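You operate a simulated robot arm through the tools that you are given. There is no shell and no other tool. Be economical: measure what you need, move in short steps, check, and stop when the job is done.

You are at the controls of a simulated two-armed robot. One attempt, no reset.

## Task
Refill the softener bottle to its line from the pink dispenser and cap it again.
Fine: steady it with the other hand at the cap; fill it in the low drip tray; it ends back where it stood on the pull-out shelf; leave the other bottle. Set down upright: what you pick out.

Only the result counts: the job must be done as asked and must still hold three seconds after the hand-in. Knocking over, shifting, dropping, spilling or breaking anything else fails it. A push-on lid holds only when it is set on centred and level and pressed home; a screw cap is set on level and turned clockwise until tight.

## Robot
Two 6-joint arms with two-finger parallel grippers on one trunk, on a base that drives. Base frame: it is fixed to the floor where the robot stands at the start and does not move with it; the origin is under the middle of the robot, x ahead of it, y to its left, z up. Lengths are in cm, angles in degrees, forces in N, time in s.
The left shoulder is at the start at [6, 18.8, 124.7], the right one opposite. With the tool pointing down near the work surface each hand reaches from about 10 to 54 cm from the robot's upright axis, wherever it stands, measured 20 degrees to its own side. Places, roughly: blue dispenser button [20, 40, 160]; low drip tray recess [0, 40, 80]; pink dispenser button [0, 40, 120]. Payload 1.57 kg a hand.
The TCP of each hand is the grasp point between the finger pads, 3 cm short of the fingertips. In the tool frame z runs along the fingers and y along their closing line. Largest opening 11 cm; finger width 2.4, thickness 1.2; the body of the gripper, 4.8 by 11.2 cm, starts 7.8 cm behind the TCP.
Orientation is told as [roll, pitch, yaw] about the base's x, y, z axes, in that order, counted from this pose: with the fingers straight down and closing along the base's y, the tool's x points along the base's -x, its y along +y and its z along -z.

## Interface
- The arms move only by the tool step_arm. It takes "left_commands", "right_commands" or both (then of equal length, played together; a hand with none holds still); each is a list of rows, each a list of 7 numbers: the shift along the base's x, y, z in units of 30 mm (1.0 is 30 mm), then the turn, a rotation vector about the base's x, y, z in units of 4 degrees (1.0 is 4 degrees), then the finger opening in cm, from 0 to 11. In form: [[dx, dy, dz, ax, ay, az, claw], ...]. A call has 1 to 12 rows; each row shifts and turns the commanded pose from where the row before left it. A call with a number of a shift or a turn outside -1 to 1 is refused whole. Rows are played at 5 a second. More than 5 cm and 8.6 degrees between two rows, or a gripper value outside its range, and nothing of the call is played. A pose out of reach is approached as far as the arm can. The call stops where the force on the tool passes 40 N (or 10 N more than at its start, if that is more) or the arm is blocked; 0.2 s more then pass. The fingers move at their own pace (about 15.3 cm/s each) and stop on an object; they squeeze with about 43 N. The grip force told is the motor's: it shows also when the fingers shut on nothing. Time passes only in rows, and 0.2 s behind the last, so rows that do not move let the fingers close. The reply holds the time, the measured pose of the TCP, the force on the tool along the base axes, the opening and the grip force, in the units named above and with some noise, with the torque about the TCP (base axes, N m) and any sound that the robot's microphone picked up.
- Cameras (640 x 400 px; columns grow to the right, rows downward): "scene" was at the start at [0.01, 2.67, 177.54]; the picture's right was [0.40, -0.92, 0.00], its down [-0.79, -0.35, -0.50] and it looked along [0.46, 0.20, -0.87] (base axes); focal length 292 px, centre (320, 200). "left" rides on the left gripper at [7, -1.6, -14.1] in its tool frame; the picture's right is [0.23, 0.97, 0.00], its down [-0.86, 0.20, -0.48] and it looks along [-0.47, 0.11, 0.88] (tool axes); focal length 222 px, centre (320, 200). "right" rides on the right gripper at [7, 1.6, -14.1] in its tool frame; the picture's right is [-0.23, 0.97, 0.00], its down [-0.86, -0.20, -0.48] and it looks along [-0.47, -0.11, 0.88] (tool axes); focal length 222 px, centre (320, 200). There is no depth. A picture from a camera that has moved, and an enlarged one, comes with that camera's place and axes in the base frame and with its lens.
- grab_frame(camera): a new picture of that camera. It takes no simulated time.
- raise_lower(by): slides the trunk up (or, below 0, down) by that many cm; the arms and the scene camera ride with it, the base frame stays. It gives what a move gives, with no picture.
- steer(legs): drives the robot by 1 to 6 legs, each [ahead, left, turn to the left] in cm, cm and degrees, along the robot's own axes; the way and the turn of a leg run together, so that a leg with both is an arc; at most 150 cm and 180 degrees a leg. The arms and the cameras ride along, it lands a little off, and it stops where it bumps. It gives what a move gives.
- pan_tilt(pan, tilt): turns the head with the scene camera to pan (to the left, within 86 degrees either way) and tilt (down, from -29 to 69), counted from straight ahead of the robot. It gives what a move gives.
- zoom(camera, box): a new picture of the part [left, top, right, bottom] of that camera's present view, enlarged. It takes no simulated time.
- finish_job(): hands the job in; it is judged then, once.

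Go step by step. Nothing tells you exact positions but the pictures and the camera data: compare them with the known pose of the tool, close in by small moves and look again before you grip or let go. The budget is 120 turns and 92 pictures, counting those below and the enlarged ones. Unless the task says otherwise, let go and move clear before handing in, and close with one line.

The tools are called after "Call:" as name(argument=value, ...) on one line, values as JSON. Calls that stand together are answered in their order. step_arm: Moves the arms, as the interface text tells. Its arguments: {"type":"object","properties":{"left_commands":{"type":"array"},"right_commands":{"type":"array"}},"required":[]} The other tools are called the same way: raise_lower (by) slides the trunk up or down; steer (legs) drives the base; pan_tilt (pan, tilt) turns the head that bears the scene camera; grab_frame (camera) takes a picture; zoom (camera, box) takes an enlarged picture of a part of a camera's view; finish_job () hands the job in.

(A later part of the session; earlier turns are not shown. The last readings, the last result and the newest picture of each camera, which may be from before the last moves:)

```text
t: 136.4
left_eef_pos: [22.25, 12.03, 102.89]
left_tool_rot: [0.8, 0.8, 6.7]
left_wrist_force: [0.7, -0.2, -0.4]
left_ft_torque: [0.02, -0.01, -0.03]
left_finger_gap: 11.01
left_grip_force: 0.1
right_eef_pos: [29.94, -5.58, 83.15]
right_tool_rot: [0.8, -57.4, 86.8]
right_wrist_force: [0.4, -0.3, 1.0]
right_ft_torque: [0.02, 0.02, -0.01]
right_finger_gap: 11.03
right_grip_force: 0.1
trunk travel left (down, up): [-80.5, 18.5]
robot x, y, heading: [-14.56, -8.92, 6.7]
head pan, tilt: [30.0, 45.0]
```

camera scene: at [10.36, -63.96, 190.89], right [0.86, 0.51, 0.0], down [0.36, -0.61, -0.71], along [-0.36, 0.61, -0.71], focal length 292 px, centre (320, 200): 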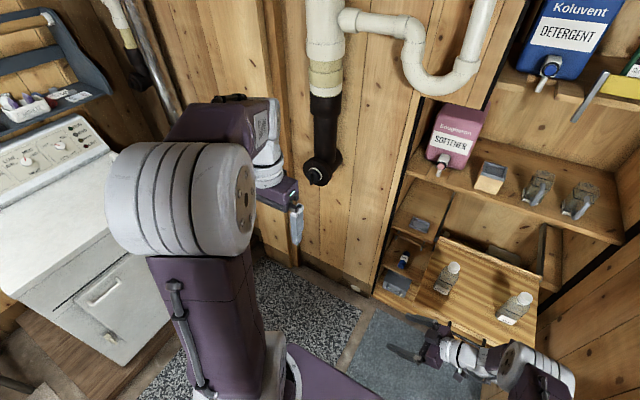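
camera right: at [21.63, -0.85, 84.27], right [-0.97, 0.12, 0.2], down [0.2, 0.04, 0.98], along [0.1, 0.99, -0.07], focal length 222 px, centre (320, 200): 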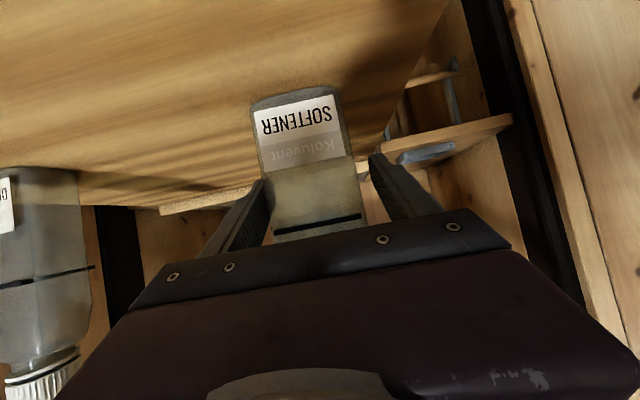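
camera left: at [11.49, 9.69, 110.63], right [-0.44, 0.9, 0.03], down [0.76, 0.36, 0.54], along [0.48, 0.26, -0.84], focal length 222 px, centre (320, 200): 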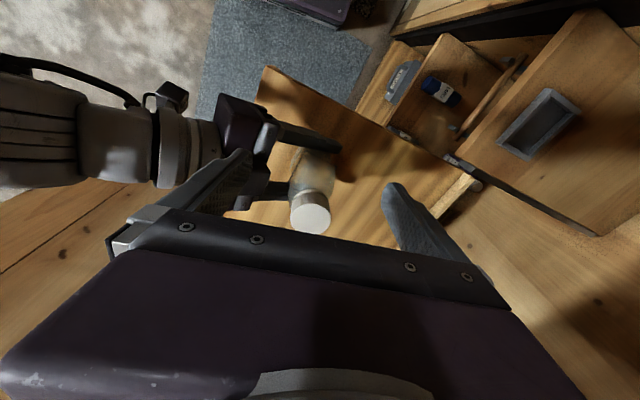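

Close. I'll back 6 cm with a 2° turn, then check the alignment of both hands.

Call:
steer(legs=[[-6.3, 0, 2]])

Call:
grab_frame(camera="right")

Call:
grab_frame(camera="left")

```text
t: 137.3
left_eef_pos: [15.66, 12.59, 102.7]
left_tool_rot: [0.7, 0.9, 8.7]
left_wrist_force: [0.0, 0.2, -1.0]
left_ft_torque: [0.01, 0.02, 0.0]
left_finger_gap: 10.98
left_grip_force: 0.0
right_eef_pos: [23.86, -4.75, 83.02]
right_tool_rot: [1.2, -57.3, 88.6]
right_wrist_force: [0.4, -0.7, 0.5]
right_ft_torque: [0.02, -0.01, 0.0]
right_finger_gap: 10.99
right_grip_force: 0.0
trunk travel left (down, up): [-80.5, 18.5]
robot x, y, heading: [-21.15, -9.69, 8.5]
head pan, tilt: [30.0, 45.0]
```

```text
51 pictures are left
camera right: at [22.15, -20.44, 84.68], right [-0.97, 0.13, 0.2], down [0.21, 0.06, 0.98], along [0.11, 0.99, -0.08], focal length 222 px, centre (320, 200)
```

right: 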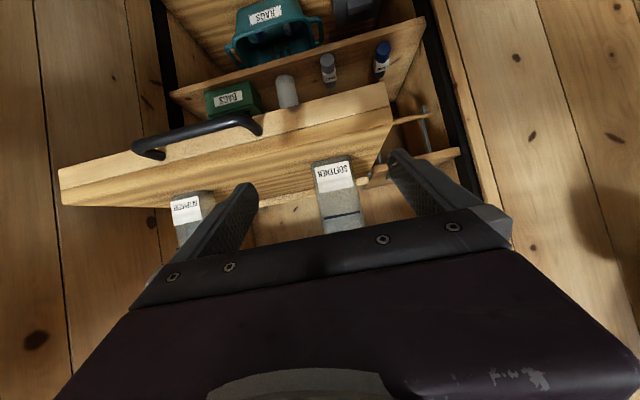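

```text
50 pictures are left
camera left: at [9.22, 9.87, 116.88], right [-0.37, 0.93, 0.02], down [0.82, 0.32, 0.47], along [0.43, 0.19, -0.88], focal length 222 px, centre (320, 200)
```

left: 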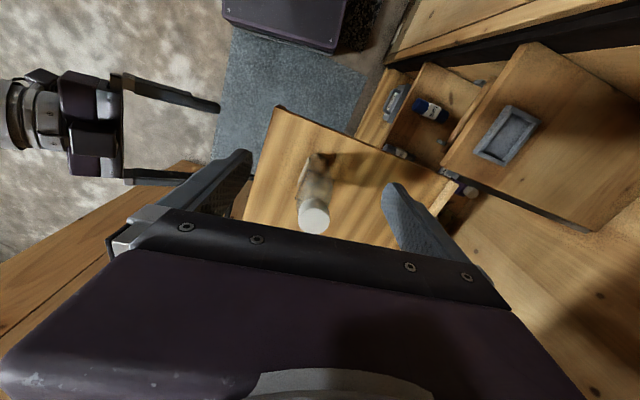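

Cap measured at (23.0, 15.1), consistent with before. Advancing the right hand to the body and closing.

Call:
step_arm(right_commands=[[-0.02, 0.65, -0.02, 0, 0, 0.1, 11], [-0.02, 0.65, -0.02, 0, 0, 0.1, 11], [-0.02, 0.65, -0.02, 0, 0, 0.1, 11], [-0.02, 0.65, 0, 0, 0, 0, 11], [-0.02, 0.65, 0, 0, 0, 0, 11], [-0.02, 0.65, 0, 0, 0, 0, 11], [-0.02, 0.65, 0, 0, 0, 0, 11], [-0.02, 0.65, 0, 0, 0, 0, 11], [0, 0.65, 0, 0, 0, 0, 11], [0, 0.65, 0, 0, 0, 0, 11]])

Call:
grab_frame(camera="right")

```text
t: 139.5
left_eef_pos: [15.29, 12.66, 102.83]
left_tool_rot: [0.6, 0.7, 8.7]
left_wrist_force: [-0.5, 0.1, 0.0]
left_ft_torque: [0.0, -0.01, -0.01]
left_finger_gap: 11.01
left_grip_force: 0.0
right_eef_pos: [23.08, 14.63, 82.89]
right_tool_rot: [0.9, -57.4, 90.0]
right_wrist_force: [-0.1, 0.3, 0.0]
right_ft_torque: [0.02, 0.02, 0.01]
right_finger_gap: 10.97
right_grip_force: 0.1
trunk travel left (down, up): [-80.5, 18.5]
robot x, y, heading: [-20.62, -10.27, 8.6]
head pan, tilt: [30.0, 45.0]
```

```text
49 pictures are left
camera right: at [21.7, -1.08, 84.54], right [-0.97, 0.11, 0.2], down [0.21, 0.06, 0.98], along [0.09, 0.99, -0.08], focal length 222 px, centre (320, 200)
```

right: 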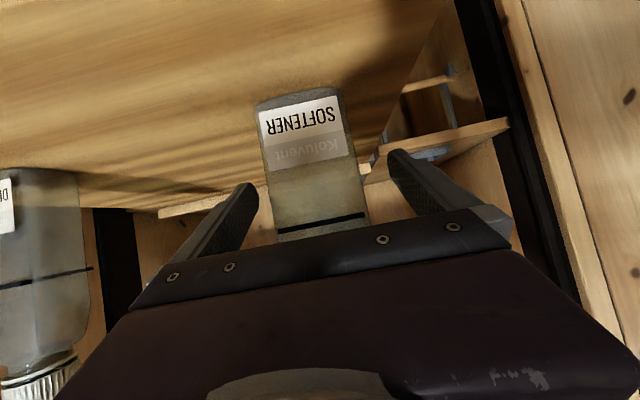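

Centred. Closing the right grip and bringing the left hand over the cap at the same time.

Call:
step_arm(left_commands=[[0.44, 0.13, -0.2, 0, 0, 0, 11], [0.44, 0.13, -0.2, 0, 0, 0, 11], [0.44, 0.13, -0.2, 0, 0, 0, 11], [0.44, 0.13, -0.2, 0, 0, 0, 11], [0.44, 0.13, -0.2, 0, 0, 0, 11], [0.44, 0.13, -0.2, 0, 0, 0, 11]], right_commands=[[0.05, 0, 0, 0, 0, 0, 8], [0, 0, 0, 0, 0, 0, 7], [0, 0, 0, 0, 0, 0, 6], [0, 0, 0, 0, 0, 0, 5], [0, 0, 0, 0, 0, 0, 5], [0, 0, 0, 0, 0, 0, 5]])

Call:
grab_frame(camera="left")

```text
t: 140.9
left_eef_pos: [23.17, 15.1, 99.34]
left_tool_rot: [0.5, 0.8, 8.9]
left_wrist_force: [-0.5, -0.6, 0.2]
left_ft_torque: [0.0, -0.01, -0.01]
left_finger_gap: 11.0
left_grip_force: 0.0
right_eef_pos: [23.36, 14.67, 82.79]
right_tool_rot: [0.9, -57.3, 90.1]
right_wrist_force: [0.0, 0.1, 0.6]
right_ft_torque: [0.01, -0.01, 0.03]
right_finger_gap: 6.58
right_grip_force: 42.6
trunk travel left (down, up): [-80.5, 18.5]
robot x, y, heading: [-20.9, -10.02, 8.5]
head pan, tilt: [30.0, 45.0]
```

```text
48 pictures are left
camera left: at [16.79, 12.35, 113.42], right [-0.37, 0.93, 0.01], down [0.82, 0.32, 0.47], along [0.43, 0.19, -0.88], focal length 222 px, centre (320, 200)
```

left: 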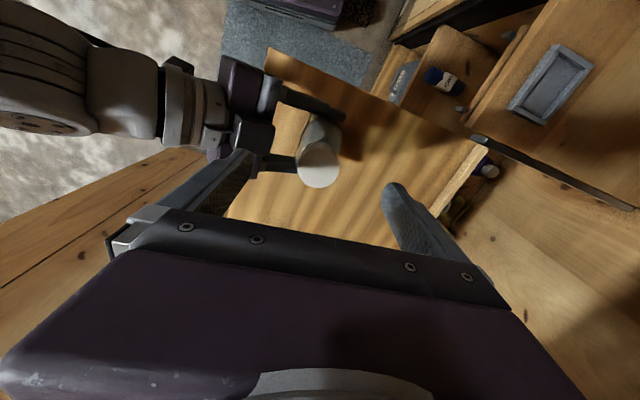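

Left is directly above the cap (cap centre 23.1, 15.15). I'll narrow the left fingers to 7.5 cm first, then descend to the cap.

Call:
step_arm(left_commands=[[0, 0, 0, 0, 0, 0, 7.5], [0, 0, 0, 0, 0, 0, 7.5], [0, 0, -0.5, 0, 0, 0, 7.5], [0, 0, -0.5, 0, 0, 0, 7.5], [0, 0, -0.5, 0, 0, 0, 7.5], [0, 0, -0.5, 0, 0, 0, 7.5]])

Call:
zoom(camera="left", box=[160, 60, 480, 260])

```text
t: 142.3
left_eef_pos: [23.19, 14.85, 94.17]
left_tool_rot: [0.7, 0.8, 8.9]
left_wrist_force: [-2.5, -0.1, 10.0]
left_ft_torque: [-0.5, 0.07, -0.1]
left_finger_gap: 7.5
left_grip_force: 0.0
right_eef_pos: [23.3, 14.64, 82.81]
right_tool_rot: [0.9, -57.2, 90.0]
right_wrist_force: [1.5, -0.7, -0.1]
right_ft_torque: [0.3, -0.08, 0.04]
right_finger_gap: 6.6
right_grip_force: 43.4
trunk travel left (down, up): [-80.5, 18.5]
robot x, y, heading: [-20.72, -10.11, 8.7]
head pan, tilt: [30.0, 45.0]
stopped in row 6 (left hand): the force on the tool passed its limit (the readings are from after the stop); the commanded pose is now the measured one
```

```text
2.00 times, centred on (320, 160) of left
camera zoom: at [16.78, 12.18, 108.35], right [-0.37, 0.93, 0.01], down [0.82, 0.32, 0.47], along [0.43, 0.19, -0.88], focal length 444 px, centre (320, 280)
```

zoom: 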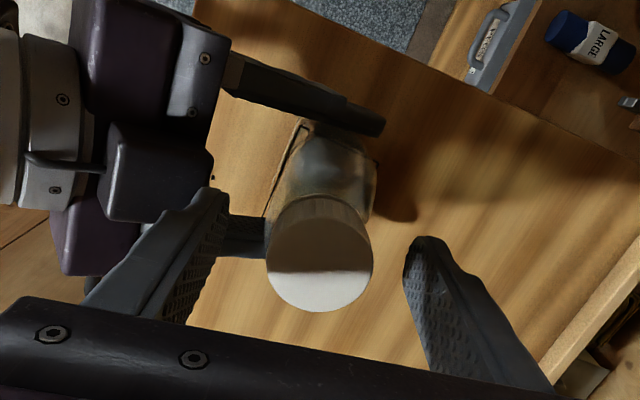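

A left fingertip met the right hand's palm. I'll lift 3 cm and turn the left hand so its fingers close along x, clear of the right hand (starting at about −135° to have range for counter-clockwise strokes).

Call:
step_arm(left_commands=[[0, 0.05, 0.7, 0, 0, 0, 7.5], [0, 0, 0.4, 0, 0, -1, 7.5], [0, 0, 0, 0, 0, -1, 7.5], [0, 0, 0, 0, 0, -1, 7.5], [0, 0, 0, 0, 0, -1, 7.5], [0, 0, 0, 0, 0, -1, 7.5], [0, 0, 0, 0, 0, -1, 7.5], [0, 0, 0, 0, 0, -1, 7.5], [0, 0, 0, 0, 0, -1, 7.5], [0, 0, 0, 0, 0, -1, 7.5], [0, 0, 0, 0, 0, -1, 7.5], [0, 0, 0, 0, 0, -1, 7.5]])

Call:
step_arm(left_commands=[[0, 0, 0, 0, 0, -1, 7.5], [0, 0, 0, 0, 0, -1, 7.5], [0, 0, 0, 0, 0, -1, 7.5], [0, 0, 0, 0, 0, -1, 7.5], [0, 0, 0, 0, 0, -1, 7.5], [0, 0, 0, 0, 0, -1, 7.5], [0, 0, 0, 0, 0, -1, 7.5], [0, 0, 0, 0, 0, -1, 7.5], [0, 0, 0, 0, 0, -1, 7.5], [0, 0, 0, 0, 0, -1, 7.5], [0, 0, 0, 0, 0, -1, 7.5], [0, 0, 0, 0, 0, -1, 7.5]])

Call:
step_arm(left_commands=[[0, 0, 0, 0, 0, -1, 7.5], [0, 0, 0, 0, 0, -1, 7.5], [0, 0, 0, 0, 0, -1, 7.5], [0, 0, 0, 0, 0, -1, 7.5], [0, 0, 0, 0, 0, -1, 7.5], [0, 0, 0, 0, 0, -1, 7.5], [0, 0, 0, 0, 0, -1, 7.5], [0, 0, 0, 0, 0, -1, 7.5], [0, 0, 0, 0, 0, -1, 7.5], [0, 0, 0, 0, 0, -1, 7.5]])

Call:
grab_frame(camera="left")

```text
t: 144.9
left_eef_pos: [23.21, 14.98, 97.46]
left_tool_rot: [0.6, 0.7, -35.3]
left_wrist_force: [0.1, 0.2, -0.3]
left_ft_torque: [0.0, 0.02, 0.03]
left_finger_gap: 7.48
left_grip_force: 0.2
right_eef_pos: [23.42, 14.68, 82.83]
right_tool_rot: [0.8, -57.2, 90.0]
right_wrist_force: [0.4, 0.3, 7.6]
right_ft_torque: [-0.06, -0.23, 0.01]
right_finger_gap: 6.59
right_grip_force: 42.7
trunk travel left (down, up): [-80.5, 18.5]
robot x, y, heading: [-20.89, -9.87, 8.8]
head pan, tilt: [30.0, 45.0]
```

```text
t: 147.5
left_eef_pos: [23.32, 14.95, 97.31]
left_tool_rot: [0.7, 0.9, -83.4]
left_wrist_force: [-0.1, 0.6, 0.5]
left_ft_torque: [-0.01, -0.03, 0.02]
left_finger_gap: 7.5
left_grip_force: 0.1
right_eef_pos: [23.32, 14.65, 82.75]
right_tool_rot: [0.7, -57.3, 89.8]
right_wrist_force: [2.4, 1.2, 9.6]
right_ft_torque: [-0.05, -0.37, 0.03]
right_finger_gap: 6.59
right_grip_force: 42.9
trunk travel left (down, up): [-80.5, 18.5]
robot x, y, heading: [-20.86, -10.02, 8.7]
head pan, tilt: [30.0, 45.0]
```

```text
t: 149.7
left_eef_pos: [23.38, 14.93, 97.47]
left_tool_rot: [0.6, 0.8, -123.4]
left_wrist_force: [0.1, -0.3, -0.6]
left_ft_torque: [-0.02, 0.01, 0.0]
left_finger_gap: 7.5
left_grip_force: 0.0
right_eef_pos: [23.35, 14.72, 82.92]
right_tool_rot: [0.8, -57.3, 89.9]
right_wrist_force: [0.9, 1.7, 8.9]
right_ft_torque: [-0.06, -0.36, 0.01]
right_finger_gap: 6.55
right_grip_force: 42.6
trunk travel left (down, up): [-80.5, 18.5]
robot x, y, heading: [-21.2, -10.05, 8.7]
head pan, tilt: [30.0, 45.0]
```

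```text
46 pictures are left
camera left: at [25.47, 21.72, 111.61], right [0.94, -0.35, 0.01], down [-0.31, -0.83, 0.47], along [-0.15, -0.44, -0.88], focal length 222 px, centre (320, 200)
```

left: 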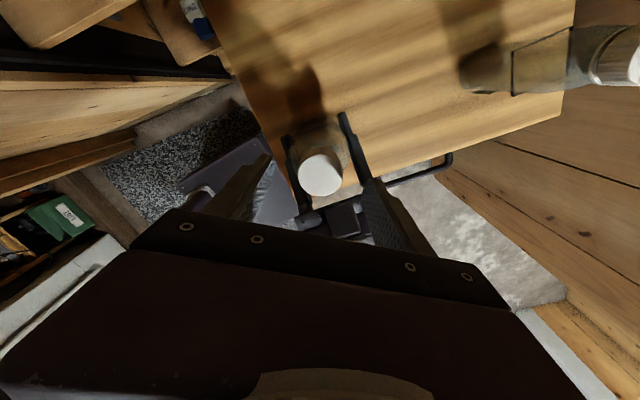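

Centred on the cap from this side too. Descending 4.5 cm and gripping the cap.

Call:
step_arm(left_commands=[[0, 0.04, -0.5, 0, 0, 0, 7.5], [0, 0, -0.5, 0, 0, 0, 7.5], [0, 0, -0.5, 0, 0, 0, 7.5], [0, 0, 0, 0, 0, 0, 5.5], [0, 0, 0, 0, 0, 0, 4], [0, 0, 0, 0, 0, 0, 3.5], [0, 0, 0, 0, 0, 0, 3.5]])

Call:
grab_frame(camera="left")

```text
t: 151.3
left_eef_pos: [23.44, 15.12, 93.06]
left_tool_rot: [0.7, 0.8, -123.2]
left_wrist_force: [-0.5, -9.0, 24.8]
left_ft_torque: [-0.43, -0.55, -0.31]
left_finger_gap: 5.4
left_grip_force: 42.6
right_eef_pos: [23.22, 14.63, 82.84]
right_tool_rot: [0.7, -57.2, 90.0]
right_wrist_force: [6.1, 12.0, -1.2]
right_ft_torque: [-0.22, -0.33, 0.38]
right_finger_gap: 6.57
right_grip_force: 43.1
trunk travel left (down, up): [-80.5, 18.5]
robot x, y, heading: [-20.87, -9.79, 8.6]
head pan, tilt: [30.0, 45.0]
```

```text
45 pictures are left
camera left: at [25.46, 21.86, 107.3], right [0.94, -0.35, 0.02], down [-0.31, -0.83, 0.47], along [-0.15, -0.44, -0.88], focal length 222 px, centre (320, 200)
```

left: 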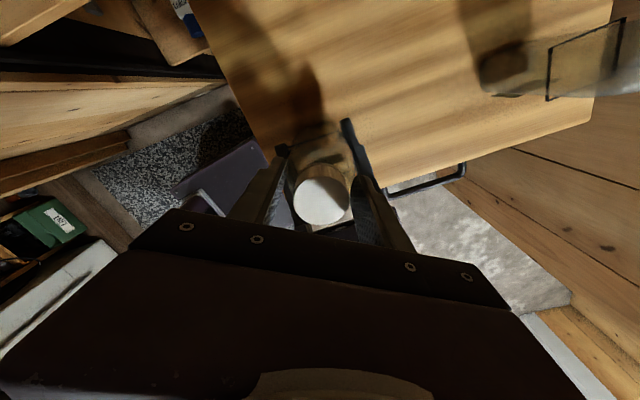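

The fingers closed on 5.4 cm with upward force, so the tips are on the bottle's shoulder. I'll reopen, rise ~1.3 cm and close on the cap itself.

Call:
step_arm(left_commands=[[0, 0, 0, 0, 0, 0, 7.5], [0, 0, 0, 0, 0, 0, 7.5], [0, 0, 0.43, 0, 0, 0, 7.5], [0, 0, 0, 0, 0, 0, 6], [0, 0, 0, 0, 0, 0, 4.5], [0, 0, 0, 0, 0, 0, 3.5], [0, 0, 0, 0, 0, 0, 3.5], [0, 0, 0, 0, 0, 0, 3.5]])

Call:
grab_frame(camera="left")

```text
t: 153.1
left_eef_pos: [23.22, 15.18, 94.35]
left_tool_rot: [0.6, 0.9, -123.3]
left_wrist_force: [5.0, -2.1, -0.2]
left_ft_torque: [-0.02, -0.03, 0.07]
left_finger_gap: 4.08
left_grip_force: 2.9
right_eef_pos: [23.11, 14.61, 82.9]
right_tool_rot: [0.8, -57.3, 90.0]
right_wrist_force: [-5.8, 2.9, 7.5]
right_ft_torque: [-0.39, -0.83, 0.01]
right_finger_gap: 6.57
right_grip_force: 43.0
trunk travel left (down, up): [-80.5, 18.5]
robot x, y, heading: [-21.12, -9.97, 8.6]
head pan, tilt: [30.0, 45.0]
```

```text
44 pictures are left
camera left: at [25.42, 21.86, 108.54], right [0.94, -0.35, 0.02], down [-0.31, -0.83, 0.47], along [-0.15, -0.44, -0.88], focal length 222 px, centre (320, 200)
```

left: 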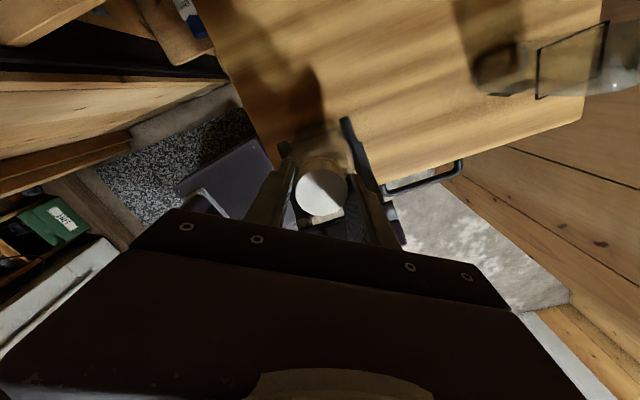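

Now 4.1 cm: on the cap. Turning counter-clockwise (+z) in small steps.

Call:
step_arm(left_commands=[[0, 0, 0, 0, 0, 0, 3], [0, 0, 0, 0, 0, 0, 3], [0, 0, 0, 0, 0, 1, 3], [0, 0, 0, 0, 0, 1, 3], [0, 0, 0, 0, 0, 1, 3], [0, 0, 0, 0, 0, 1, 3], [0, 0, 0, 0, 0, 1, 3], [0, 0, 0, 0, 0, 1, 3], [0, 0, 0, 0, 0, 1, 3], [0, 0, 0, 0, 0, 1, 3], [0, 0, 0, 0, 0, 1, 3], [0, 0, 0, 0, 0, 1, 3]])

Call:
grab_frame(camera="left")

```text
t: 155.7
left_eef_pos: [23.16, 15.24, 94.31]
left_tool_rot: [0.7, 0.9, -83.2]
left_wrist_force: [0.0, 1.1, 28.5]
left_ft_torque: [0.01, 0.19, -0.04]
left_finger_gap: 3.65
left_grip_force: 43.0
right_eef_pos: [23.3, 14.65, 82.78]
right_tool_rot: [0.8, -57.2, 89.9]
right_wrist_force: [1.3, 7.3, -8.6]
right_ft_torque: [0.79, -0.53, 0.08]
right_finger_gap: 6.58
right_grip_force: 42.8
trunk travel left (down, up): [-80.5, 18.5]
robot x, y, heading: [-20.9, -10.12, 8.6]
head pan, tilt: [30.0, 45.0]
```

```text
43 pictures are left
camera left: at [20.59, 21.79, 108.44], right [0.94, 0.34, 0.02], down [0.29, -0.83, 0.47], along [0.17, -0.44, -0.88], focal length 222 px, centre (320, 200)
```

left: 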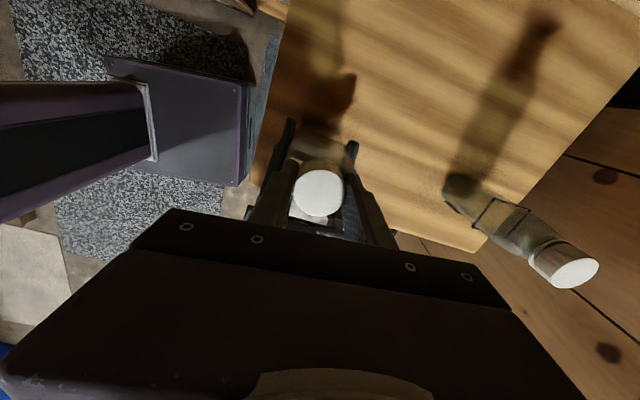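

The cap turned with the hand and pushes up as it rises. I'll ease up slightly and continue counter-clockwise.

Call:
step_arm(left_commands=[[0, 0, 0.05, 0, 0, 1, 3], [0, 0, 0.01, 0, 0, 1, 3], [0, 0, 0.01, 0, 0, 1, 3], [0, 0, 0.01, 0, 0, 1, 3], [0, 0, 0.01, 0, 0, 1, 3], [0, 0, 0.01, 0, 0, 1, 3], [0, 0, 0.01, 0, 0, 1, 3], [0, 0, 0.01, 0, 0, 1, 3], [0, 0, 0.01, 0, 0, 1, 3], [0, 0, 0.01, 0, 0, 1, 3], [0, 0, 0.01, 0, 0, 1, 3], [0, 0, 0.01, 0, 0, 1, 3]])

```text
t: 158.3
left_eef_pos: [23.28, 15.09, 94.62]
left_tool_rot: [0.6, 0.9, -35.2]
left_wrist_force: [2.6, 2.5, -19.7]
left_ft_torque: [0.05, 0.05, 0.02]
left_finger_gap: 3.66
left_grip_force: 43.2
right_eef_pos: [23.31, 14.81, 82.87]
right_tool_rot: [0.8, -57.3, 90.0]
right_wrist_force: [-3.0, -3.5, 18.3]
right_ft_torque: [0.43, -0.38, -0.03]
right_finger_gap: 6.58
right_grip_force: 42.9
trunk travel left (down, up): [-80.5, 18.5]
robot x, y, heading: [-20.72, -9.93, 8.9]
head pan, tilt: [30.0, 45.0]
```

Now it pulls a bit, so I lifted slightly too fast. Continue turning without lifting.

Call:
step_arm(left_commands=[[0, 0, -0.01, 0, 0, 1, 3], [0, 0, 0, 0, 0, 1, 3], [0, 0, 0, 0, 0, 1, 3], [0, 0, 0, 0, 0, 1, 3], [0, 0, 0, 0, 0, 1, 3], [0, 0, 0, 0, 0, 1, 3], [0, 0, 0, 0, 0, 1, 3], [0, 0, 0, 0, 0, 1, 3], [0, 0, 0, 0, 0, 1, 3], [0, 0, 0, 0, 0, 1, 3], [0, 0, 0, 0, 0, 1, 3], [0, 0, 0, 0, 0, 1, 3]])

Call:
step_arm(left_commands=[[0, 0, 0, 0, 0, 1, 3], [0, 0, 0, 0, 0, 1, 3], [0, 0, 0, 0, 0, 1, 3], [0, 0, 0, 0, 0, 1, 3], [0, 0, 0, 0, 0, 1, 3], [0, 0, 0, 0, 0, 1, 3]])

Call:
grab_frame(camera="left")

```text
t: 160.9
left_eef_pos: [23.17, 15.15, 94.62]
left_tool_rot: [0.6, 0.8, 12.7]
left_wrist_force: [-9.3, -18.6, -5.6]
left_ft_torque: [-1.0, 0.59, -0.05]
left_finger_gap: 3.65
left_grip_force: 42.3
right_eef_pos: [23.35, 14.62, 82.79]
right_tool_rot: [0.8, -57.1, 89.9]
right_wrist_force: [9.8, 21.0, 8.9]
right_ft_torque: [-1.07, 0.26, -0.03]
right_finger_gap: 6.6
right_grip_force: 43.1
trunk travel left (down, up): [-80.5, 18.5]
robot x, y, heading: [-20.73, -9.64, 8.5]
head pan, tilt: [30.0, 45.0]
```

```text
t: 162.3
left_eef_pos: [23.17, 15.21, 94.62]
left_tool_rot: [0.6, 0.7, 36.7]
left_wrist_force: [-8.4, -19.1, -0.3]
left_ft_torque: [-0.87, 0.41, -0.06]
left_finger_gap: 3.64
left_grip_force: 42.6
right_eef_pos: [23.34, 14.68, 82.74]
right_tool_rot: [0.8, -57.3, 89.9]
right_wrist_force: [10.0, 22.1, 6.5]
right_ft_torque: [-1.08, 0.06, -0.01]
right_finger_gap: 6.57
right_grip_force: 42.9
trunk travel left (down, up): [-80.5, 18.5]
robot x, y, heading: [-21.17, -9.93, 8.5]
head pan, tilt: [30.0, 45.0]
```

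```text
42 pictures are left
camera left: at [18.89, 9.8, 108.77], right [-0.76, 0.64, 0.01], down [0.57, 0.67, 0.47], along [0.29, 0.37, -0.88], focal length 222 px, centre (320, 200)
```

left: 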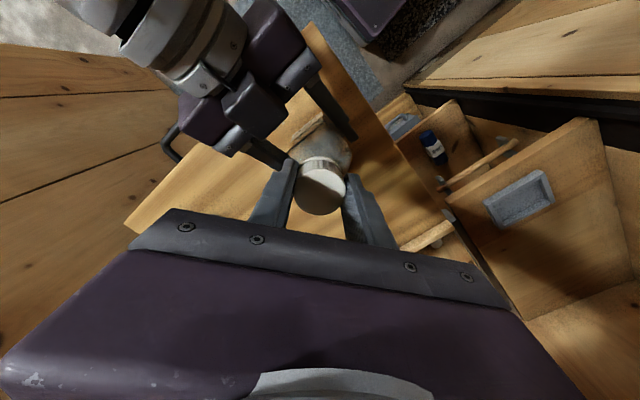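

About 160° turned. I'll re-centre slightly and test with a small lift whether the cap is already free.

Call:
step_arm(left_commands=[[-0.03, -0.07, 0, 0, 0, 0, 3], [0, 0, 0.07, 0, 0, 0, 3], [0, 0, 0.05, 0, 0, 0, 3]])

```text
t: 163.1
left_eef_pos: [23.25, 15.15, 94.98]
left_tool_rot: [0.6, 0.7, 36.6]
left_wrist_force: [7.0, 8.3, -36.1]
left_ft_torque: [0.53, -0.79, 0.03]
left_finger_gap: 3.68
left_grip_force: 43.3
right_eef_pos: [23.3, 14.75, 82.89]
right_tool_rot: [1.0, -57.3, 89.9]
right_wrist_force: [-6.7, -7.6, 34.3]
right_ft_torque: [0.63, -0.1, -0.01]
right_finger_gap: 6.59
right_grip_force: 42.7
trunk travel left (down, up): [-80.5, 18.5]
robot x, y, heading: [-20.67, -10.08, 8.8]
head pan, tilt: [30.0, 45.0]
```

Still threaded. I'll ease back down, open, wind the hand back 160°, and regrip for another stroke.

Call:
step_arm(left_commands=[[0, 0, -0.11, 0, 0, 0, 3], [0, 0, 0, 0, 0, 0, 6.5], [0, 0, 0, 0, 0, 0, 6.5], [0, 0, 0, 0, 0, -1, 6.5], [0, 0, 0, 0, 0, -1, 6.5], [0, 0, 0, 0, 0, -1, 6.5], [0, 0, 0, 0, 0, -1, 6.5], [0, 0, 0, 0, 0, -1, 6.5], [0, 0, 0, 0, 0, -1, 6.5], [0, 0, 0, 0, 0, -1, 6.5], [0, 0, 0, 0, 0, -1, 6.5], [0, 0, 0, 0, 0, -1, 6.5]])

Call:
step_arm(left_commands=[[0, 0, 0, 0, 0, -1, 6.5], [0, 0, 0, 0, 0, -1, 6.5], [0, 0, 0, 0, 0, -1, 6.5], [0, 0, 0, 0, 0, -1, 6.5], [0, 0, 0, 0, 0, -1, 6.5], [0, 0, 0, 0, 0, -1, 6.5], [0, 0, 0, 0, 0, -1, 6.5], [0, 0, 0, 0, 0, -1, 6.5], [0, 0, 0, 0, 0, -1, 6.5], [0, 0, 0, 0, 0, -1, 6.5], [0, 0, 0, 0, 0, -1, 6.5], [0, 0, 0, 0, 0, -1, 6.5]])

Call:
step_arm(left_commands=[[0, 0, 0, 0, 0, -1, 6.5], [0, 0, 0, 0, 0, -1, 6.5], [0, 0, 0, 0, 0, -1, 6.5], [0, 0, 0, 0, 0, -1, 6.5], [0, 0, 0, 0, 0, -1, 6.5], [0, 0, 0, 0, 0, -1, 6.5], [0, 0, 0, 0, 0, -1, 6.5], [0, 0, 0, 0, 0, -1, 6.5], [0, 0, 0, 0, 0, -1, 6.5], [0, 0, 0, 0, 0, -1, 6.5], [0, 0, 0, 0, 0, -1, 6.5], [0, 0, 0, 0, 0, -1, 6.5]])

Call:
step_arm(left_commands=[[0, 0, 0, 0, 0, -1, 6.5], [0, 0, 0, 0, 0, -1, 6.5], [0, 0, 0, 0, 0, -1, 6.5], [0, 0, 0, 0, 0, -1, 6.5], [0, 0, 0, 0, 0, -1, 6.5], [0, 0, 0, 0, 0, -1, 6.5], [0, 0, 0, 0, 0, -1, 6.5]])

Call:
grab_frame(camera="left")

```text
t: 165.7
left_eef_pos: [23.28, 14.96, 94.56]
left_tool_rot: [0.6, 0.7, 0.6]
left_wrist_force: [-1.5, 0.2, 0.2]
left_ft_torque: [0.02, 0.02, -0.02]
left_finger_gap: 6.51
left_grip_force: 0.1
right_eef_pos: [23.31, 14.6, 82.69]
right_tool_rot: [0.9, -57.2, 89.8]
right_wrist_force: [0.3, -0.6, -2.0]
right_ft_torque: [-0.01, 0.0, 0.0]
right_finger_gap: 6.58
right_grip_force: 43.4
trunk travel left (down, up): [-80.5, 18.5]
robot x, y, heading: [-20.82, -9.94, 8.8]
head pan, tilt: [30.0, 45.0]
```

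```text
t: 168.3
left_eef_pos: [23.24, 14.87, 94.71]
left_tool_rot: [0.6, 0.8, -47.4]
left_wrist_force: [0.8, -0.1, -0.2]
left_ft_torque: [0.01, 0.01, 0.02]
left_finger_gap: 6.49
left_grip_force: 0.0
right_eef_pos: [23.25, 14.59, 82.82]
right_tool_rot: [0.9, -57.2, 89.8]
right_wrist_force: [-0.8, 0.2, -1.9]
right_ft_torque: [0.02, 0.02, -0.01]
right_finger_gap: 6.55
right_grip_force: 43.6
trunk travel left (down, up): [-80.5, 18.5]
robot x, y, heading: [-21.29, -10.03, 8.5]
head pan, tilt: [30.0, 45.0]
```

```text
t: 170.9
left_eef_pos: [23.22, 14.94, 94.61]
left_tool_rot: [0.7, 0.8, -95.4]
left_wrist_force: [0.4, 0.7, -0.8]
left_ft_torque: [-0.01, 0.01, -0.02]
left_finger_gap: 6.5
left_grip_force: 0.0
right_eef_pos: [23.3, 14.66, 82.8]
right_tool_rot: [0.8, -57.1, 89.9]
right_wrist_force: [0.2, 0.4, -2.4]
right_ft_torque: [0.0, 0.0, 0.0]
right_finger_gap: 6.57
right_grip_force: 43.0
trunk travel left (down, up): [-80.5, 18.5]
robot x, y, heading: [-20.97, -10.01, 8.4]
head pan, tilt: [30.0, 45.0]
```

```text
t: 172.5
left_eef_pos: [23.23, 15.01, 94.64]
left_tool_rot: [0.6, 0.9, -123.5]
left_wrist_force: [0.4, -0.1, 0.7]
left_ft_torque: [-0.03, 0.01, -0.01]
left_finger_gap: 6.48
left_grip_force: 0.1
right_eef_pos: [23.37, 14.72, 82.77]
right_tool_rot: [0.9, -57.3, 89.7]
right_wrist_force: [-0.2, 0.1, -2.1]
right_ft_torque: [0.0, 0.01, -0.02]
right_finger_gap: 6.54
right_grip_force: 43.2
trunk travel left (down, up): [-80.5, 18.5]
robot x, y, heading: [-21.05, -9.73, 8.4]
head pan, tilt: [30.0, 45.0]
```

```text
41 pictures are left
camera left: at [25.45, 21.72, 108.78], right [0.94, -0.35, 0.01], down [-0.31, -0.83, 0.47], along [-0.15, -0.44, -0.88], focal length 222 px, centre (320, 200)
```

left: 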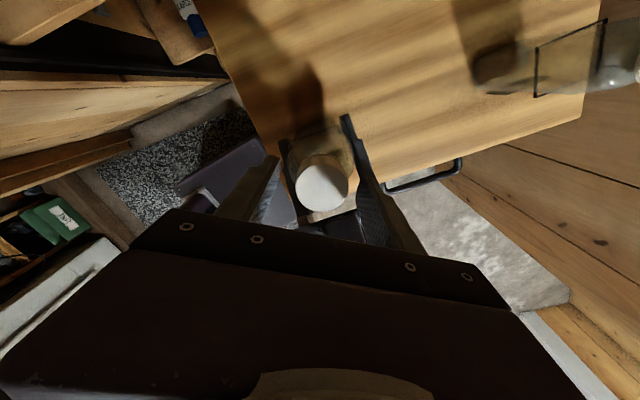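

Regripping and doing a second counter-clockwise stroke with a very slight lift.

Call:
step_arm(left_commands=[[0, 0, 0, 0, 0, 0, 5], [0, 0, 0, 0, 0, 0, 4], [0, 0, 0, 0, 0, 0, 3], [0, 0, 0, 0, 0, 0, 3], [0, 0, 0.003, 0, 0, 1, 3], [0, 0, 0.003, 0, 0, 1, 3], [0, 0, 0.003, 0, 0, 1, 3], [0, 0, 0.003, 0, 0, 1, 3], [0, 0, 0.003, 0, 0, 1, 3], [0, 0, 0.003, 0, 0, 1, 3], [0, 0, 0.003, 0, 0, 1, 3], [0, 0, 0.003, 0, 0, 1, 3]])

Call:
step_arm(left_commands=[[0, 0, 0.003, 0, 0, 1, 3], [0, 0, 0.003, 0, 0, 1, 3], [0, 0, 0.003, 0, 0, 1, 3], [0, 0, 0.003, 0, 0, 1, 3], [0, 0, 0.003, 0, 0, 1, 3], [0, 0, 0.003, 0, 0, 1, 3], [0, 0, 0.003, 0, 0, 1, 3], [0, 0, 0.003, 0, 0, 1, 3], [0, 0, 0.003, 0, 0, 1, 3], [0, 0, 0.003, 0, 0, 1, 3], [0, 0, 0.003, 0, 0, 1, 3], [0, 0, 0.003, 0, 0, 1, 3]])

Call:
step_arm(left_commands=[[0, 0, 0.003, 0, 0, 1, 3], [0, 0, 0.003, 0, 0, 1, 3], [0, 0, 0.003, 0, 0, 1, 3], [0, 0, 0.003, 0, 0, 1, 3], [0, 0, 0.003, 0, 0, 1, 3], [0, 0, 0.003, 0, 0, 1, 3], [0, 0, 0.003, 0, 0, 1, 3], [0, 0, 0.003, 0, 0, 1, 3], [0, 0, 0.003, 0, 0, 1, 3], [0, 0, 0.003, 0, 0, 1, 3], [0, 0, 0.003, 0, 0, 1, 3], [0, 0, 0.003, 0, 0, 1, 3]])

Call:
step_arm(left_commands=[[0, 0, 0.003, 0, 0, 1, 3], [0, 0, 0.003, 0, 0, 1, 3], [0, 0, 0.003, 0, 0, 1, 3], [0, 0, 0.003, 0, 0, 1, 3], [0, 0, 0.003, 0, 0, 1, 3], [0, 0, 0.003, 0, 0, 1, 3], [0, 0, 0.003, 0, 0, 1, 3], [0, 0, 0.003, 0, 0, 1, 3]])

```text
t: 175.1
left_eef_pos: [23.31, 15.05, 94.88]
left_tool_rot: [0.7, 0.7, -91.2]
left_wrist_force: [13.4, 2.7, -9.6]
left_ft_torque: [0.16, -0.23, -0.04]
left_finger_gap: 3.64
left_grip_force: 43.1
right_eef_pos: [23.32, 14.58, 82.84]
right_tool_rot: [1.0, -57.4, 90.0]
right_wrist_force: [-14.8, -2.6, 7.0]
right_ft_torque: [0.09, -1.46, 0.08]
right_finger_gap: 6.57
right_grip_force: 42.7
trunk travel left (down, up): [-80.5, 18.5]
robot x, y, heading: [-21.2, -10.06, 8.5]
head pan, tilt: [30.0, 45.0]
```

```text
t: 177.7
left_eef_pos: [23.27, 15.0, 94.81]
left_tool_rot: [0.5, 0.9, -43.2]
left_wrist_force: [14.6, -2.1, 1.6]
left_ft_torque: [-0.01, -0.26, -0.12]
left_finger_gap: 3.62
left_grip_force: 42.8
right_eef_pos: [23.21, 14.52, 82.68]
right_tool_rot: [1.1, -57.2, 89.8]
right_wrist_force: [-13.9, 0.8, -3.4]
right_ft_torque: [-0.11, -1.54, 0.18]
right_finger_gap: 6.6
right_grip_force: 42.9
trunk travel left (down, up): [-80.5, 18.5]
robot x, y, heading: [-21.03, -10.32, 8.7]
head pan, tilt: [30.0, 45.0]
```

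```text
t: 180.3
left_eef_pos: [23.3, 15.02, 95.07]
left_tool_rot: [0.7, 0.6, 4.8]
left_wrist_force: [15.1, 12.7, 0.7]
left_ft_torque: [0.2, -0.23, -0.13]
left_finger_gap: 3.63
left_grip_force: 43.1
right_eef_pos: [23.27, 14.56, 82.83]
right_tool_rot: [1.0, -57.3, 89.6]
right_wrist_force: [-14.9, -11.8, -4.6]
right_ft_torque: [1.31, -1.53, 0.2]
right_finger_gap: 6.59
right_grip_force: 43.0
trunk travel left (down, up): [-80.5, 18.5]
robot x, y, heading: [-20.68, -9.91, 8.6]
head pan, tilt: [30.0, 45.0]
```

```text
t: 182.1
left_eef_pos: [23.26, 15.01, 95.07]
left_tool_rot: [0.7, 1.0, 36.8]
left_wrist_force: [5.8, 2.9, 1.3]
left_ft_torque: [0.05, -0.17, -0.09]
left_finger_gap: 3.64
left_grip_force: 42.9
right_eef_pos: [23.44, 14.63, 82.72]
right_tool_rot: [0.8, -57.1, 89.6]
right_wrist_force: [-6.2, -3.6, -4.0]
right_ft_torque: [0.28, -0.73, 0.08]
right_finger_gap: 6.58
right_grip_force: 43.1
trunk travel left (down, up): [-80.5, 18.5]
robot x, y, heading: [-20.93, -9.81, 8.6]
head pan, tilt: [30.0, 45.0]
```

About 320° total and the forces have dropped. Testing with a lift.

Call:
step_arm(left_commands=[[0, 0, 0.08, 0, 0, 0, 3], [0, 0, 0.08, 0, 0, 0, 3], [0, 0, 0.1, 0, 0, 0, 3]])

Call:
grab_frame(camera="left")

```text
t: 182.9
left_eef_pos: [23.32, 14.9, 95.97]
left_tool_rot: [0.8, 0.9, 36.6]
left_wrist_force: [6.9, 8.1, -7.0]
left_ft_torque: [0.12, -0.05, 0.0]
left_finger_gap: 3.64
left_grip_force: 42.9
right_eef_pos: [23.41, 14.65, 82.71]
right_tool_rot: [0.9, -57.2, 89.7]
right_wrist_force: [-5.8, -8.9, 4.8]
right_ft_torque: [0.98, -0.74, 0.04]
right_finger_gap: 6.59
right_grip_force: 43.0
trunk travel left (down, up): [-80.5, 18.5]
robot x, y, heading: [-21.02, -10.4, 8.5]
head pan, tilt: [30.0, 45.0]
```

```text
40 pictures are left
camera left: at [18.88, 9.57, 110.06], right [-0.76, 0.65, 0.01], down [0.58, 0.67, 0.47], along [0.29, 0.37, -0.88], focal length 222 px, centre (320, 200)
```

left: 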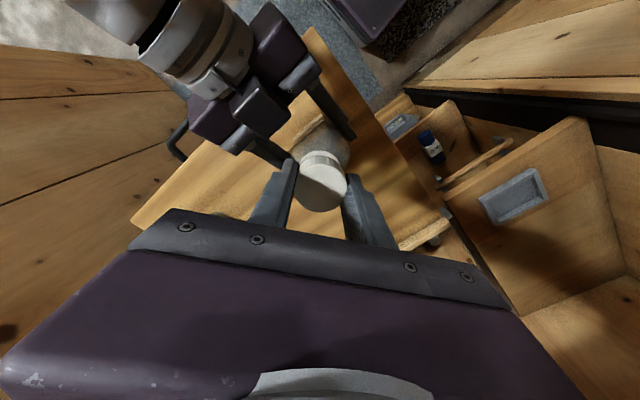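

The cap comes up with little resistance. Lifting it further and looking at the result.

Call:
step_arm(left_commands=[[0, 0, 0.2, 0, 0, 0, 3], [0, 0, 0.3, 0, 0, 0, 3], [0, 0, 0.3, 0, 0, 0, 3], [0, 0, 0.4, 0, 0, 0, 3], [0, 0, 0.4, 0, 0, 0, 3]])

Call:
grab_frame(camera="left")

```text
t: 184.1
left_eef_pos: [23.48, 14.86, 100.71]
left_tool_rot: [0.6, 0.8, 36.7]
left_wrist_force: [0.1, -0.1, -0.2]
left_ft_torque: [0.0, 0.03, -0.04]
left_finger_gap: 3.64
left_grip_force: 42.9
right_eef_pos: [23.4, 14.66, 82.66]
right_tool_rot: [0.9, -57.3, 89.9]
right_wrist_force: [-0.4, -0.1, -2.4]
right_ft_torque: [-0.01, -0.02, 0.0]
right_finger_gap: 6.56
right_grip_force: 43.0
trunk travel left (down, up): [-80.5, 18.5]
robot x, y, heading: [-21.09, -10.14, 8.9]
head pan, tilt: [30.0, 45.0]
```

```text
39 pictures are left
camera left: at [19.02, 9.57, 114.76], right [-0.76, 0.65, 0.01], down [0.58, 0.67, 0.47], along [0.29, 0.37, -0.88], focal length 222 px, centre (320, 200)
```

left: 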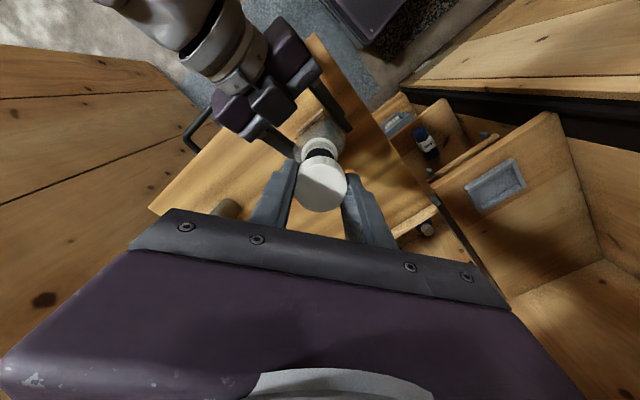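

The cap is off and held by the left hand; the bottle is in the right hand. I'll raise the left a bit, lift everything with the trunk, and drive out to open floor to face the unit again.

Call:
step_arm(left_commands=[[-0.4, 0.2, 0.4, 0, 0, 0, 3], [-0.4, 0.2, 0.4, 0, 0, 0, 3], [-0.4, 0.2, 0.4, 0, 0, 0, 3], [-0.4, 0.2, 0.4, 0, 0, 0, 3]])

Call:
raise_lower(by=10)

Call:
steer(legs=[[0, -58, 0], [20, 0, 0], [0, 0, 81]])

Call:
grab_frame(camera="scene")

```text
t: 185.1
left_eef_pos: [18.29, 17.35, 105.37]
left_tool_rot: [0.6, 0.8, 36.6]
left_wrist_force: [-0.4, -0.4, 0.1]
left_ft_torque: [0.01, 0.0, 0.02]
left_finger_gap: 3.64
left_grip_force: 42.9
right_eef_pos: [23.35, 14.7, 82.76]
right_tool_rot: [0.7, -57.3, 89.9]
right_wrist_force: [-0.9, -0.8, -3.1]
right_ft_torque: [-0.04, 0.0, 0.0]
right_finger_gap: 6.56
right_grip_force: 43.0
trunk travel left (down, up): [-80.5, 18.5]
robot x, y, heading: [-20.69, -9.88, 8.6]
head pan, tilt: [30.0, 45.0]
```

```text
t: 186.4
left_eef_pos: [18.32, 17.3, 115.35]
left_tool_rot: [0.6, 0.8, 36.7]
left_wrist_force: [0.1, 0.1, 0.7]
left_ft_torque: [0.02, 0.0, 0.0]
left_finger_gap: 3.66
left_grip_force: 43.2
right_eef_pos: [23.28, 14.63, 92.78]
right_tool_rot: [0.9, -57.2, 89.8]
right_wrist_force: [-0.3, 0.2, -1.7]
right_ft_torque: [-0.02, -0.01, 0.03]
right_finger_gap: 6.55
right_grip_force: 43.1
trunk travel left (down, up): [-90.5, 8.5]
robot x, y, heading: [-20.79, -9.82, 9.0]
head pan, tilt: [30.0, 45.0]
```

```text
t: 194.4
left_eef_pos: [-14.61, -20.27, 115.34]
left_tool_rot: [0.6, 0.9, 118.7]
left_wrist_force: [0.9, 0.3, -0.2]
left_ft_torque: [-0.01, -0.02, 0.02]
left_finger_gap: 3.65
left_grip_force: 42.8
right_eef_pos: [-11.3, -15.81, 92.73]
right_tool_rot: [0.9, -57.2, 171.9]
right_wrist_force: [1.3, 0.0, -3.0]
right_ft_torque: [0.02, 0.0, 0.0]
right_finger_gap: 6.56
right_grip_force: 42.9
trunk travel left (down, up): [-90.5, 8.5]
robot x, y, heading: [6.45, -63.18, 90.5]
head pan, tilt: [30.0, 45.0]
```

```text
38 pictures are left
camera scene: at [2.76, -62.07, 182.49], right [0.86, 0.51, 0.0], down [0.36, -0.61, -0.71], along [-0.36, 0.61, -0.71], focal length 292 px, centre (320, 200)
```

scene: 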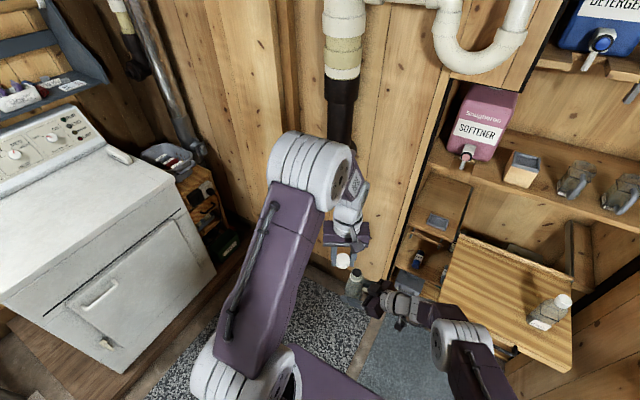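

Bottle upright in the right hand. I'll now swing the right tool from sideways to forward while extending it, about the vertical only so the bottle stays upright.

Call:
step_arm(right_commands=[[0.5, 0.4, 0, 0, 0, -1, 5], [0.5, 0.4, 0, 0, 0, -1, 5], [0.5, 0.4, 0, 0, 0, -1, 5], [0.5, 0.4, 0, 0, 0, -1, 5], [0.5, 0.3, 0, 0, 0, -1, 5], [0.5, 0.3, 0, 0, 0, -1, 5], [0.5, 0.3, 0, 0, 0, -1, 5], [0.5, 0.3, 0, 0, 0, -1, 5], [0.5, 0.2, 0, 0, 0, -1, 5], [0.5, 0.2, 0, 0, 0, -1, 5]])

Call:
step_arm(right_commands=[[0.5, 0.2, 0, 0, 0, -1, 5], [0.5, 0.2, 0, 0, 0, -1, 5], [0.5, 0.2, 0, 0, 0, -1, 5], [0.5, 0.2, 0, 0, 0, -1, 5], [0.5, 0.2, 0, 0, 0, -1, 5], [0.4, 0.2, 0, 0, 0, -1, 5], [0.4, 0.2, 0, 0, 0, -1, 5], [0.4, 0.2, 0, 0, 0, -1, 5], [0.4, 0.2, 0, 0, 0, -1, 5], [0.4, 0.2, 0, 0, 0, -1, 5]])

```text
t: 196.6
left_eef_pos: [-14.64, -20.3, 115.49]
left_tool_rot: [0.5, 0.8, 118.9]
left_wrist_force: [0.7, -0.4, -0.3]
left_ft_torque: [0.0, 0.01, 0.04]
left_finger_gap: 3.64
left_grip_force: 42.8
right_eef_pos: [3.64, -6.2, 92.74]
right_tool_rot: [0.9, -57.3, 131.9]
right_wrist_force: [0.3, -0.8, -1.8]
right_ft_torque: [0.0, -0.01, 0.04]
right_finger_gap: 6.57
right_grip_force: 43.0
trunk travel left (down, up): [-90.5, 8.5]
robot x, y, heading: [6.49, -62.95, 90.7]
head pan, tilt: [30.0, 45.0]
```

```text
t: 198.8
left_eef_pos: [-14.63, -20.23, 115.47]
left_tool_rot: [0.6, 0.8, 118.9]
left_wrist_force: [0.0, -0.3, 0.3]
left_ft_torque: [0.02, 0.01, -0.01]
left_finger_gap: 3.67
left_grip_force: 42.8
right_eef_pos: [24.51, 2.44, 91.63]
right_tool_rot: [0.6, -57.2, 97.5]
right_wrist_force: [-0.6, -0.9, -1.8]
right_ft_torque: [-0.01, 0.01, -0.02]
right_finger_gap: 6.55
right_grip_force: 42.4
right hand out of reach, approached as far as the arm can: row 3, 4, 5, 6, 7, 8, 9, 10
trunk travel left (down, up): [-90.5, 8.5]
robot x, y, heading: [6.85, -62.93, 90.7]
head pan, tilt: [30.0, 45.0]
```

Nearly there. Pull in slightly and finish the yaw to 90°.

Call:
step_arm(right_commands=[[-0.3, -0.3, 0.1, 0, 0, -0.4, 5], [-0.3, -0.3, 0.1, 0, 0, -0.4, 5], [-0.3, -0.3, 0.1, 0, 0, -0.4, 5], [-0.3, -0.3, 0.1, 0, 0, -0.4, 5], [-0.3, -0.3, 0, 0, 0, -0.3, 5]])

Call:
pan_tilt(pan=0, tilt=38)

Call:
grab_frame(camera="scene")

```text
t: 200.0
left_eef_pos: [-14.68, -20.27, 115.33]
left_tool_rot: [0.6, 0.7, 118.8]
left_wrist_force: [-0.1, -0.1, -0.5]
left_ft_torque: [-0.01, -0.03, 0.0]
left_finger_gap: 3.65
left_grip_force: 42.9
right_eef_pos: [26.57, 1.93, 91.65]
right_tool_rot: [1.5, -57.2, 94.8]
right_wrist_force: [-0.1, 0.1, -1.4]
right_ft_torque: [-0.01, 0.0, 0.01]
right_finger_gap: 6.57
right_grip_force: 43.6
right hand out of reach, approached as far as the arm can: row 1, 2, 3, 4, 5
trunk travel left (down, up): [-90.5, 8.5]
robot x, y, heading: [7.12, -63.04, 90.6]
head pan, tilt: [30.0, 45.0]
```

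```text
t: 200.9
left_eef_pos: [-14.71, -20.24, 115.36]
left_tool_rot: [0.6, 0.8, 118.8]
left_wrist_force: [-0.8, 0.2, -0.7]
left_ft_torque: [-0.03, 0.03, -0.01]
left_finger_gap: 3.65
left_grip_force: 42.5
right_eef_pos: [26.57, 1.97, 91.66]
right_tool_rot: [1.6, -57.1, 94.8]
right_wrist_force: [-0.2, 0.5, -2.4]
right_ft_torque: [-0.02, 0.0, -0.01]
right_finger_gap: 6.59
right_grip_force: 42.7
trunk travel left (down, up): [-90.5, 8.5]
robot x, y, heading: [7.23, -63.25, 90.7]
head pan, tilt: [0.0, 38.0]
```

```text
37 pictures are left
camera scene: at [6.82, -60.43, 183.51], right [1.0, 0.01, 0.0], down [0.01, -0.62, -0.79], along [-0.01, 0.79, -0.62], focal length 292 px, centre (320, 200)
```

scene: 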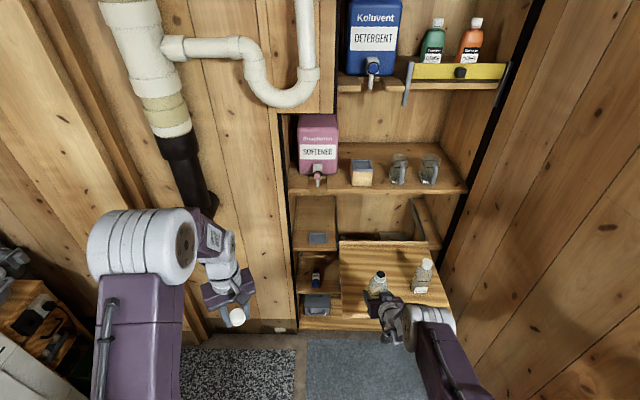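

The bottle is pointing forward now (the hand points ~5° left of +y). Zooming on the dispenser nozzle and tray to fix their positions.

Call:
zoom(camera="scene", box=[280, 100, 400, 260])

Call:
grab_frame(camera="right")

```text
2.50 times, centred on (340, 180) of scene
camera zoom: at [6.82, -60.43, 183.51], right [1.0, 0.01, 0.0], down [0.01, -0.62, -0.79], along [-0.01, 0.79, -0.62], focal length 731 px, centre (270, 250)
```

zoom: 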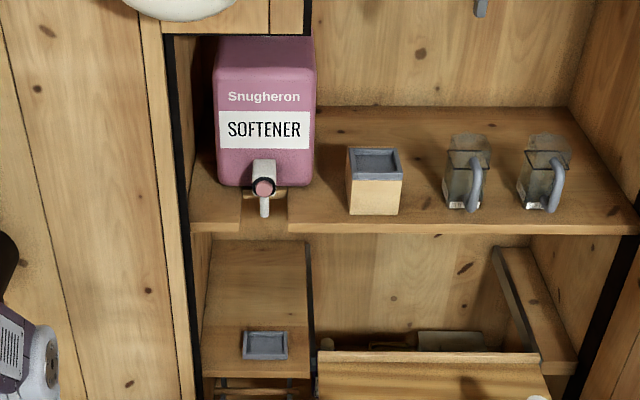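

```text
35 pictures are left
camera right: at [26.65, -13.92, 93.42], right [-0.98, 0.02, 0.21], down [0.21, 0.09, 0.97], along [0.0, 1.0, -0.09], focal length 222 px, centre (320, 200)
```

right: 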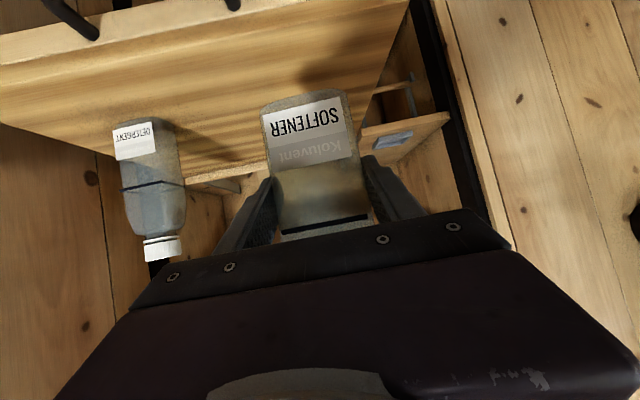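

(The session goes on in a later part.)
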